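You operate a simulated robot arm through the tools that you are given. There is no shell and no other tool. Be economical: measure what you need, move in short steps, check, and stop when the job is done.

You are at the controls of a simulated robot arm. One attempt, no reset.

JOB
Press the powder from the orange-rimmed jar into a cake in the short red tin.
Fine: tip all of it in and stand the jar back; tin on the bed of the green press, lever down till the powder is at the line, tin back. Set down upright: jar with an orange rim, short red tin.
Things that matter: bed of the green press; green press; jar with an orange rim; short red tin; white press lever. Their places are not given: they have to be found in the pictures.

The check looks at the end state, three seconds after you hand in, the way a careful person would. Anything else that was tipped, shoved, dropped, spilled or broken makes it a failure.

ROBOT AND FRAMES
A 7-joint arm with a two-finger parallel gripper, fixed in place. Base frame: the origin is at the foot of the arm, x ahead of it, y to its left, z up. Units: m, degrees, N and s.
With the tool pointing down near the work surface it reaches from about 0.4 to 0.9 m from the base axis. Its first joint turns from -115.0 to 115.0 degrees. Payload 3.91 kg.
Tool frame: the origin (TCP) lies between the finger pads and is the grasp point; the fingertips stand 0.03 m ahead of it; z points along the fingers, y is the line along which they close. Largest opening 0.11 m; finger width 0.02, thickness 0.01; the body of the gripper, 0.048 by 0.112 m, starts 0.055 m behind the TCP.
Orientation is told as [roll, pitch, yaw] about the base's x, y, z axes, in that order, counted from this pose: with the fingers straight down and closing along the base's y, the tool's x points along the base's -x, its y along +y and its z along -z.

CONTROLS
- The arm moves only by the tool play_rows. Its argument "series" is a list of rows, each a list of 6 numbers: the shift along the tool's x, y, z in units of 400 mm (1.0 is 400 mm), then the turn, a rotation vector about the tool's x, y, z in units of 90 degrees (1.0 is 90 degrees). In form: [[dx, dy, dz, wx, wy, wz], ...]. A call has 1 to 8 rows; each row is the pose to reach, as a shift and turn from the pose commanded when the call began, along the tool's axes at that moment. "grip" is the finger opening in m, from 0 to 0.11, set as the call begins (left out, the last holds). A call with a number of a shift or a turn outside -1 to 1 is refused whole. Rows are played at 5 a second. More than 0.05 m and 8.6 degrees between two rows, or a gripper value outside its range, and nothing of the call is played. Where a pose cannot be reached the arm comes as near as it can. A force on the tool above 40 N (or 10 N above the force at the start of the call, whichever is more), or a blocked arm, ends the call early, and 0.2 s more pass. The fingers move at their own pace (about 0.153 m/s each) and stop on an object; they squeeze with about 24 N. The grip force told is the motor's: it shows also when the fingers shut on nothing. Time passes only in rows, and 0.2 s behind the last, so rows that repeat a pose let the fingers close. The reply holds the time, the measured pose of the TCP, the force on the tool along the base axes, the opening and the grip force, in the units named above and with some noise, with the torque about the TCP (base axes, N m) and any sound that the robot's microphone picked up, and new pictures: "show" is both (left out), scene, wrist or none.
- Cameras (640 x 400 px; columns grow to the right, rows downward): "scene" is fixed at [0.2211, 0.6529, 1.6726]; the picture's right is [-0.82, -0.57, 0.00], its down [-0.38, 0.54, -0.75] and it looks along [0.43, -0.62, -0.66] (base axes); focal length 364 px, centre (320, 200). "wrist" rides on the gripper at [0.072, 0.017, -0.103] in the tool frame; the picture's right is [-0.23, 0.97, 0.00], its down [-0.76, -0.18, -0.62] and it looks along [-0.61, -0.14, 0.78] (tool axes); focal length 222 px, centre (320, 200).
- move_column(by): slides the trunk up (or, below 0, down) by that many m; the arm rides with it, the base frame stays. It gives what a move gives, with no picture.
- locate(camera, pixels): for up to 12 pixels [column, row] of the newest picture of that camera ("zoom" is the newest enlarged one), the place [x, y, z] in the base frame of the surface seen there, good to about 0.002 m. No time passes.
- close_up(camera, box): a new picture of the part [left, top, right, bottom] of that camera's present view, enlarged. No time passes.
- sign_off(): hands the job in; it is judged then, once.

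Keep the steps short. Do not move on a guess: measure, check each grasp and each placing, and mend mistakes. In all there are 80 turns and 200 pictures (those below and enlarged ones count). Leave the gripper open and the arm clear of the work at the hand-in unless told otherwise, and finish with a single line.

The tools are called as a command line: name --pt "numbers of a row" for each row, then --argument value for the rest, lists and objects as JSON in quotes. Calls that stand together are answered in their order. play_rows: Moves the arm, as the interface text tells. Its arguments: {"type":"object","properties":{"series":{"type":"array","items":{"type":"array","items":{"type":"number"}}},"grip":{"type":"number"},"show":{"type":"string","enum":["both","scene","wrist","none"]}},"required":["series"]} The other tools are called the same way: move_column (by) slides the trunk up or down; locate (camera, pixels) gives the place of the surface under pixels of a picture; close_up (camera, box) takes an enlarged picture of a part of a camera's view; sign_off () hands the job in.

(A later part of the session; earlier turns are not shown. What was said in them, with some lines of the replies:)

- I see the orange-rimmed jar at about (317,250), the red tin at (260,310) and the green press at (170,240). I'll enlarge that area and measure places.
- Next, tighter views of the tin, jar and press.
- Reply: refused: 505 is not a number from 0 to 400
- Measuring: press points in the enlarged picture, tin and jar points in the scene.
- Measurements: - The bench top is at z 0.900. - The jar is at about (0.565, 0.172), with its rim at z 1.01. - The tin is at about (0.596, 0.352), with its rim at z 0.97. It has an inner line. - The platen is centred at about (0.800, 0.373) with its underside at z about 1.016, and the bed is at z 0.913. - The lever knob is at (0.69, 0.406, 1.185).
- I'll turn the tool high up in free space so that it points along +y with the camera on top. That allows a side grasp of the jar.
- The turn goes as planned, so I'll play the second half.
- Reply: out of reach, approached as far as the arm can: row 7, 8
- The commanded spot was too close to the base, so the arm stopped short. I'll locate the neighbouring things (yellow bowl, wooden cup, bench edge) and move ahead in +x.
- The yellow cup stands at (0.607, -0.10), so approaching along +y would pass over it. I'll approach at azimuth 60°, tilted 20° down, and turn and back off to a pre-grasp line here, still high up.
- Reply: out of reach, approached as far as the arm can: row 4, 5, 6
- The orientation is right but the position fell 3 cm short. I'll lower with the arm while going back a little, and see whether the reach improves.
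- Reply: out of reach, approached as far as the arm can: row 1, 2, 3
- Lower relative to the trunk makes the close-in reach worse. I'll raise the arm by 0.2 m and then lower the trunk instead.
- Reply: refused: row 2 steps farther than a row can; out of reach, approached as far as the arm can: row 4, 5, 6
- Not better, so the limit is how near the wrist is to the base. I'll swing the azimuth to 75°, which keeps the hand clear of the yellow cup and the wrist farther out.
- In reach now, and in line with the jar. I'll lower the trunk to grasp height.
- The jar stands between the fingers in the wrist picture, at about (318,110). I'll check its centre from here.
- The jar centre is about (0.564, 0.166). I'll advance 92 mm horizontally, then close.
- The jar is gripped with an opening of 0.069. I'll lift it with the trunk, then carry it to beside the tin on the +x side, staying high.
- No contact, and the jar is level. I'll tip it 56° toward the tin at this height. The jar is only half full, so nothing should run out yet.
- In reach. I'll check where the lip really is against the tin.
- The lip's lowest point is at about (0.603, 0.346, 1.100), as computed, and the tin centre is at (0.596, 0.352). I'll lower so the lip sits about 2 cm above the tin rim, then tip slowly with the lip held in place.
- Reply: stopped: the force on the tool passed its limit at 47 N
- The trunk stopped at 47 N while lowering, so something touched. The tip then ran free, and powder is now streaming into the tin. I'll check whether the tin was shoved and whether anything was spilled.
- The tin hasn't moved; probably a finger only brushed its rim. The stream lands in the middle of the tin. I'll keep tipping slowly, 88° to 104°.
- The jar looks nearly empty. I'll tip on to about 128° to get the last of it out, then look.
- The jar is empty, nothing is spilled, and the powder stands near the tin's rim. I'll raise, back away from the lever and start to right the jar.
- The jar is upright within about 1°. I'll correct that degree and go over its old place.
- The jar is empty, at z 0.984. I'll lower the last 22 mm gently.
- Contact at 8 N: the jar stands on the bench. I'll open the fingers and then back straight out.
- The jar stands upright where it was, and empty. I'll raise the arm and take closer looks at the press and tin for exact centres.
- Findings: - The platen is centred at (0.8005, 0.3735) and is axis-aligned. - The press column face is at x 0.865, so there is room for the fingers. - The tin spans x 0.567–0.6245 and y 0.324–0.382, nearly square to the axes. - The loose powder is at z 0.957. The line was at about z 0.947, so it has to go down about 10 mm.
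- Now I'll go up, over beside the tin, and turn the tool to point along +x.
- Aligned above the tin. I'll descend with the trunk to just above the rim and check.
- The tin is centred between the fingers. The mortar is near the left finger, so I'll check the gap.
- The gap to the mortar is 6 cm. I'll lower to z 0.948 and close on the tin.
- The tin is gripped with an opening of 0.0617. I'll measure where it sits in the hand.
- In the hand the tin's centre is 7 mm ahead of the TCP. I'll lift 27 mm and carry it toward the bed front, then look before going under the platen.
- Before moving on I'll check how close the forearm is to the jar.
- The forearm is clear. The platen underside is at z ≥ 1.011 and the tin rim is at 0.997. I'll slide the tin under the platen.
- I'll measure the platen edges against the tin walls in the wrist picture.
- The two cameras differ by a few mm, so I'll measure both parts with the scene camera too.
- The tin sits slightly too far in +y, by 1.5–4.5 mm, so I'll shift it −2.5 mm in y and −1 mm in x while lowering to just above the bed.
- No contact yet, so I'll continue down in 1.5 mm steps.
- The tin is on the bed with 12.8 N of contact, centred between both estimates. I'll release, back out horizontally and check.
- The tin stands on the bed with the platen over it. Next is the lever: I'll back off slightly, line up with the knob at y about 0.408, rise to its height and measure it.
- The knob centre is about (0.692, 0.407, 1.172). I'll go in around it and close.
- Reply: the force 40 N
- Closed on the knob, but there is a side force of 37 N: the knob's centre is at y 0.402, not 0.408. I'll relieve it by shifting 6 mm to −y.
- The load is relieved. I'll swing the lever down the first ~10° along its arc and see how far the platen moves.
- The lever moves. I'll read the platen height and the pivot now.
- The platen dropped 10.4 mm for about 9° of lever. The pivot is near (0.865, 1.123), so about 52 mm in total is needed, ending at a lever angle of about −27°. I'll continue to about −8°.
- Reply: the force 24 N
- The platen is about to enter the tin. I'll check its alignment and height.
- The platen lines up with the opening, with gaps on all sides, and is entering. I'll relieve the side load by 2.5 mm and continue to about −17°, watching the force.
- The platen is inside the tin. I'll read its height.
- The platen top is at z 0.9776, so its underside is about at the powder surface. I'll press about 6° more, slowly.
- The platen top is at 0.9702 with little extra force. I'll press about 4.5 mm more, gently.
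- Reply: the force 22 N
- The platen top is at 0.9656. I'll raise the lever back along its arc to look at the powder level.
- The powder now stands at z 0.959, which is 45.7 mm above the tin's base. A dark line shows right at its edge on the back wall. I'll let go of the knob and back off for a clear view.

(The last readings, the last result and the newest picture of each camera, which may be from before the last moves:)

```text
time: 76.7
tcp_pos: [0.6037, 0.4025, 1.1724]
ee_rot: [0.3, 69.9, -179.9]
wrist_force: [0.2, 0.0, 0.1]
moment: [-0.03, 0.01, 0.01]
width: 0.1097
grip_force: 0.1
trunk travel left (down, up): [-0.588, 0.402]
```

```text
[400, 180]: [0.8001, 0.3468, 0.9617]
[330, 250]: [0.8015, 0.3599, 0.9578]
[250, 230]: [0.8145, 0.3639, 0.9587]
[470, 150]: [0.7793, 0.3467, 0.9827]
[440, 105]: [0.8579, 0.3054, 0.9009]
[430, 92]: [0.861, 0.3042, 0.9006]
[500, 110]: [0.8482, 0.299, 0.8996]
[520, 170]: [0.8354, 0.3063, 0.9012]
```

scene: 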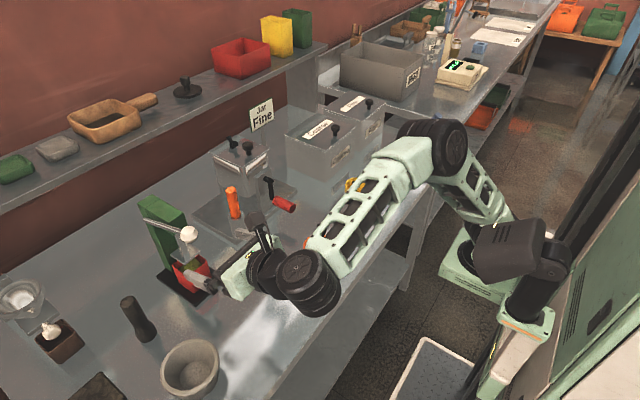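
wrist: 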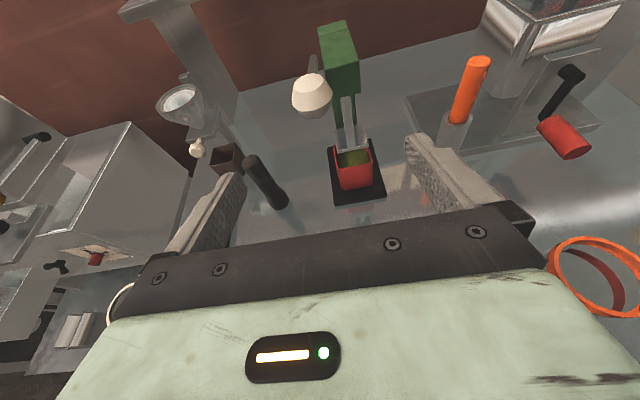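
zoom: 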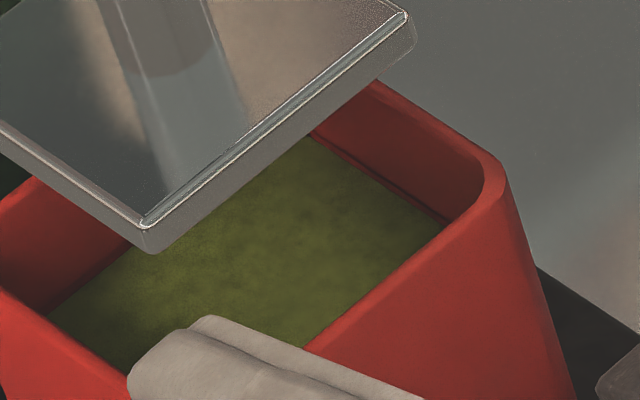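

close_up --camera "scene" --box '[194, 257, 204, 268]'

locate --camera "zoom" --pixels '[[320, 180], [320, 190], [320, 200], [320, 210], [320, 220], [320, 230], [320, 240], [320, 250], [320, 260], [320, 280], [320, 150], [320, 120]]'

```text
16.00 times, centred on (199, 262) of scene
```

zoom: 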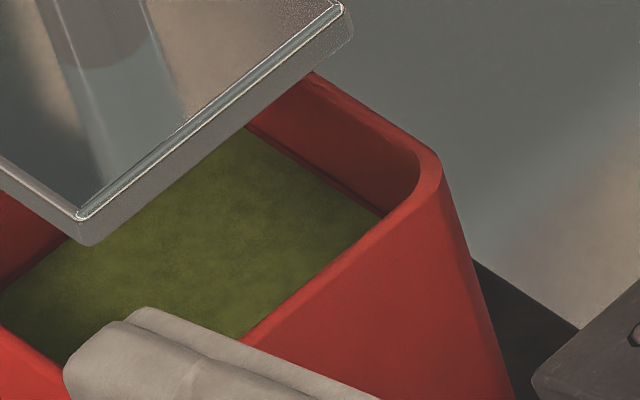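

```text
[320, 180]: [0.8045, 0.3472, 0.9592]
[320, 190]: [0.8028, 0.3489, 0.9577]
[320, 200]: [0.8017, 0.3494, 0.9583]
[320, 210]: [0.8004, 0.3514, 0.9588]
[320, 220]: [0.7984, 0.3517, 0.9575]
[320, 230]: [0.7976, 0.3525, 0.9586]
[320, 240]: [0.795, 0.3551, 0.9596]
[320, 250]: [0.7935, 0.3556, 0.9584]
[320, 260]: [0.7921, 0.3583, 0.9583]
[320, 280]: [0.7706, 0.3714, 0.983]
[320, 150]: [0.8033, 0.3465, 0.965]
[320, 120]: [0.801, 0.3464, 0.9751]
```

The powder edge (z about 0.9585) sits right at the dark line (z 0.958–0.960) with no red wall between, so it's at the line. Next, the tin: I'll realign to y 0.371, lower, and slide in around it.

play_rows --pt "0 0.04 0 0 0 0" --pt "0 0.079 0 0 0 0" --pt "0 0.079 0 0 0 0" --show "none"

move_column --by -0.212

play_rows --pt "0 0 0 0 0 0" --show "wrist"

```text
time: 77.5
tcp_pos: [0.6051, 0.3709, 1.1721]
ee_rot: [0.5, 69.9, -179.8]
wrist_force: [0.9, 0.3, 0.9]
moment: [-0.01, -0.01, 0.0]
width: 0.1101
grip_force: 0.0
trunk travel left (down, up): [-0.588, 0.402]
```

```text
time: 79.7
tcp_pos: [0.6045, 0.371, 0.9597]
ee_rot: [0.3, 69.9, -179.9]
wrist_force: [-0.3, 0.1, 0.0]
moment: [0.0, -0.01, 0.02]
width: 0.11
grip_force: 0.0
trunk travel left (down, up): [-0.376, 0.614]
```

```text
time: 80.1
tcp_pos: [0.6043, 0.3715, 0.9594]
ee_rot: [0.4, 70.0, -179.8]
wrist_force: [0.1, 0.1, -0.9]
moment: [0.02, 0.01, 0.02]
width: 0.11
grip_force: 0.0
trunk travel left (down, up): [-0.376, 0.614]
```

wrist: 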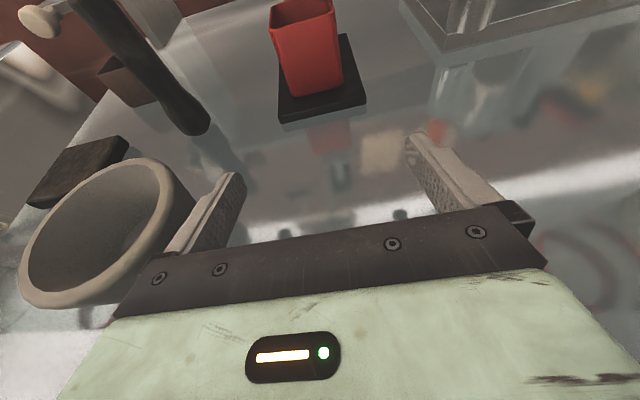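

play_rows --pt "0.0408 0 0.11 0 0 0" --pt "0.0815 0 0.2205 0 0 0" --pt "0.122 0 0.331 0 0 0" --pt "0.163 0 0.441 0 0 0" --pt "0.163 0 0.441 0 0 0" --show "none"

play_rows --pt "0 0 0 0 0 0" --pt "0 0 0 0 0 0" --pt "0 0 0 0 0 0" --grip 0.04 --show "wrist"

```text
time: 81.3
tcp_pos: [0.7935, 0.3723, 0.9619]
ee_rot: [0.5, 69.9, -179.7]
wrist_force: [0.5, 0.3, -0.1]
moment: [-0.03, 0.0, 0.01]
width: 0.1101
grip_force: 0.0
trunk travel left (down, up): [-0.376, 0.614]
```

```text
time: 82.1
tcp_pos: [0.794, 0.3726, 0.9619]
ee_rot: [0.4, 69.9, -179.8]
wrist_force: [1.0, -0.3, 0.7]
moment: [0.05, -0.09, -0.07]
width: 0.0619
grip_force: 24.1
trunk travel left (down, up): [-0.376, 0.614]
```

wrist: 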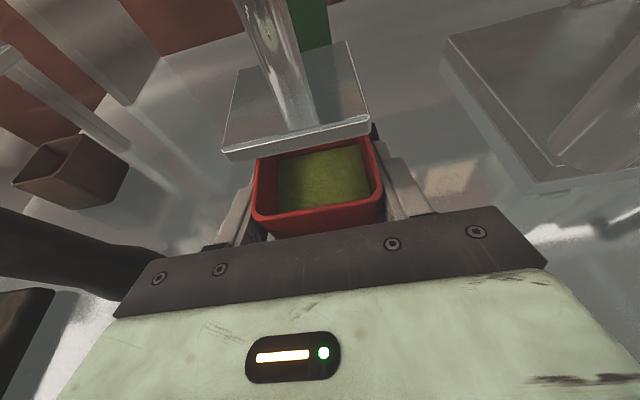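

Gripped again. I'll lift 14 mm, pull straight out from under the platen, and carry the tin back over its old place.

play_rows --pt "0.033 0 -0.012 0 0 0" --pt "-0.002 0 -0.108 0 0 0" --pt "-0.037 0 -0.205 0 0 0" --pt "-0.072 0.018 -0.301 0 0 0" --pt "-0.107 0.036 -0.398 0 0 0" --pt "-0.142 0.0525 -0.494 0 0 0" --pt "-0.142 0.0525 -0.494 0 0 0" --show "both"

```text
time: 83.7
tcp_pos: [0.5891, 0.3518, 0.9756]
ee_rot: [0.4, 69.9, -179.7]
wrist_force: [0.7, -1.1, -2.3]
moment: [0.01, 0.04, -0.04]
width: 0.0621
grip_force: 23.9
trunk travel left (down, up): [-0.376, 0.614]
```

scene: 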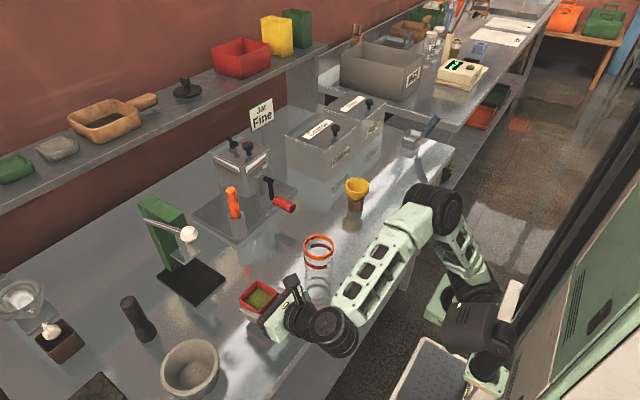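
wrist: 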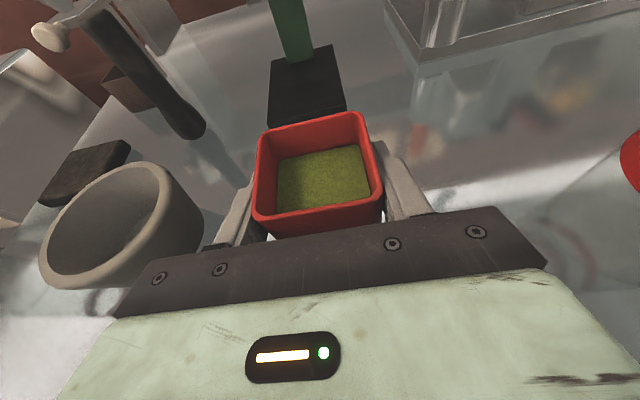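

While the tin is still in the hand, I'll check the powder against the line.

close_up --camera "wrist" --box '[240, 100, 400, 240]'

close_up --camera "scene" --box '[238, 278, 284, 318]'

```text
2.86 times, centred on (320, 170) of wrist
```

zoom: 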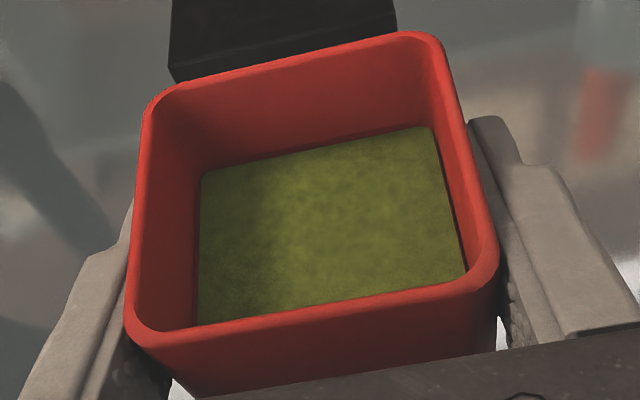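

```text
10.00 times, centred on (261, 298) of scene
```

zoom: 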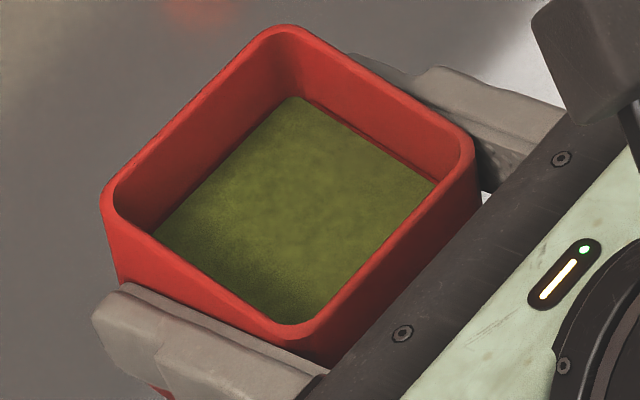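

The powder edge lies along the dark line on all visible walls. I'll set the tin down.

play_rows --pt "-0.02 0 0.0073 0 0 0" --pt "-0.04 0 0.0146 0 0 0" --pt "-0.0575 0 0.021 0 0 0" --pt "-0.0575 0 0.021 0 0 0" --show "none"

play_rows --pt "-0.004 0 0.0015 0 0 0" --pt "-0.007 0 0.0025 0 0 0" --pt "-0.007 0 0.0025 0 0 0" --show "none"

```text
time: 84.7
tcp_pos: [0.5877, 0.351, 0.9511]
ee_rot: [0.4, 69.9, -179.8]
wrist_force: [1.0, 0.2, -1.6]
moment: [0.01, 0.0, 0.0]
width: 0.062
grip_force: 24.0
trunk travel left (down, up): [-0.376, 0.614]
```

```text
time: 85.5
tcp_pos: [0.5874, 0.3514, 0.949]
ee_rot: [0.0, 70.1, 179.9]
wrist_force: [2.8, 0.0, 9.1]
moment: [0.09, 0.16, -0.03]
width: 0.062
grip_force: 23.7
trunk travel left (down, up): [-0.376, 0.614]
```

The tin is on the bench with 9 N of contact. I'll open, then lift straight up with the trunk.

play_rows --pt "0 0 0 0 0 0" --pt "0 0 0 0 0 0" --pt "0 0 0 0 0 0" --grip 0.11 --show "none"

move_column --by 0.35

play_rows --pt "0 0 0 0 0 0" --show "scene"

close_up --camera "scene" --box '[130, 190, 350, 340]'

```text
time: 86.3
tcp_pos: [0.5868, 0.351, 0.9483]
ee_rot: [0.4, 69.9, -179.8]
wrist_force: [-0.8, 0.2, 0.1]
moment: [-0.01, 0.02, 0.03]
width: 0.1098
grip_force: 0.1
trunk travel left (down, up): [-0.376, 0.614]
```

```text
time: 89.8
tcp_pos: [0.588, 0.3523, 1.2974]
ee_rot: [0.4, 69.9, -179.9]
wrist_force: [0.0, 0.5, 0.0]
moment: [0.0, 0.02, 0.0]
width: 0.1096
grip_force: 0.1
trunk travel left (down, up): [-0.726, 0.264]
```

```text
time: 90.2
tcp_pos: [0.5862, 0.3501, 1.2985]
ee_rot: [0.4, 69.9, -179.8]
wrist_force: [0.1, -0.6, -0.1]
moment: [-0.04, 0.0, -0.02]
width: 0.1099
grip_force: 0.0
trunk travel left (down, up): [-0.726, 0.264]
```

scene: 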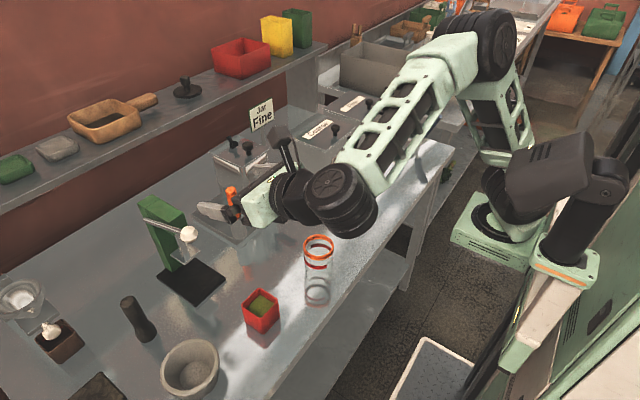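

```text
2.67 times, centred on (240, 265) of scene
```

zoom: 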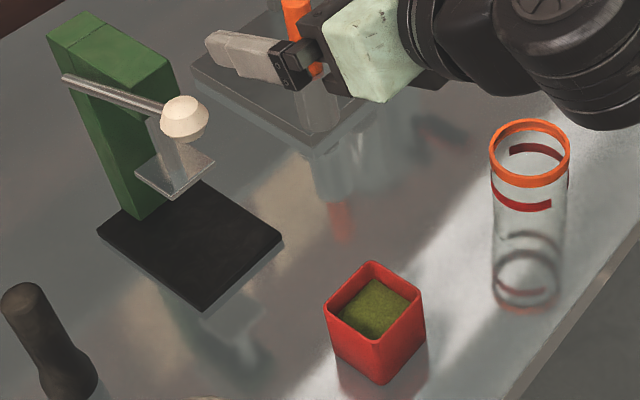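

Everything stands in its place. One last clear look at the powder line.

close_up --camera "scene" --box '[242, 284, 278, 320]'

locate --camera "scene" --pixels '[[260, 300], [264, 305], [256, 306], [262, 310], [317, 236], [303, 246], [331, 246]]'

```text
11.11 times, centred on (260, 302) of scene
```

zoom: 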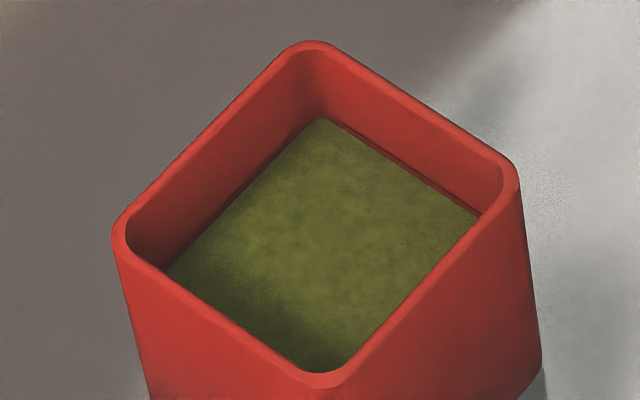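

```text
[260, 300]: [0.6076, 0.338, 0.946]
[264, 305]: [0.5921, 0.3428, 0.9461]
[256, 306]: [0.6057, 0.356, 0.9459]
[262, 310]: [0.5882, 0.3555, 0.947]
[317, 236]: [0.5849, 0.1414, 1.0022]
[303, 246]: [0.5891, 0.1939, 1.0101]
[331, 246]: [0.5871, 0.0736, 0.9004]
```

The powder is level with the line (z 0.946), the jar is empty and upright in its place, the lever is back up, and the gripper is open with the arm high and clear. I'll hand in.

sign_off

```text
The job is handed in.
```

The powder is pressed to the line in the short red tin, the tin and the emptied orange-rimmed jar are upright in their places, nothing was spilled, and the job is handed in.
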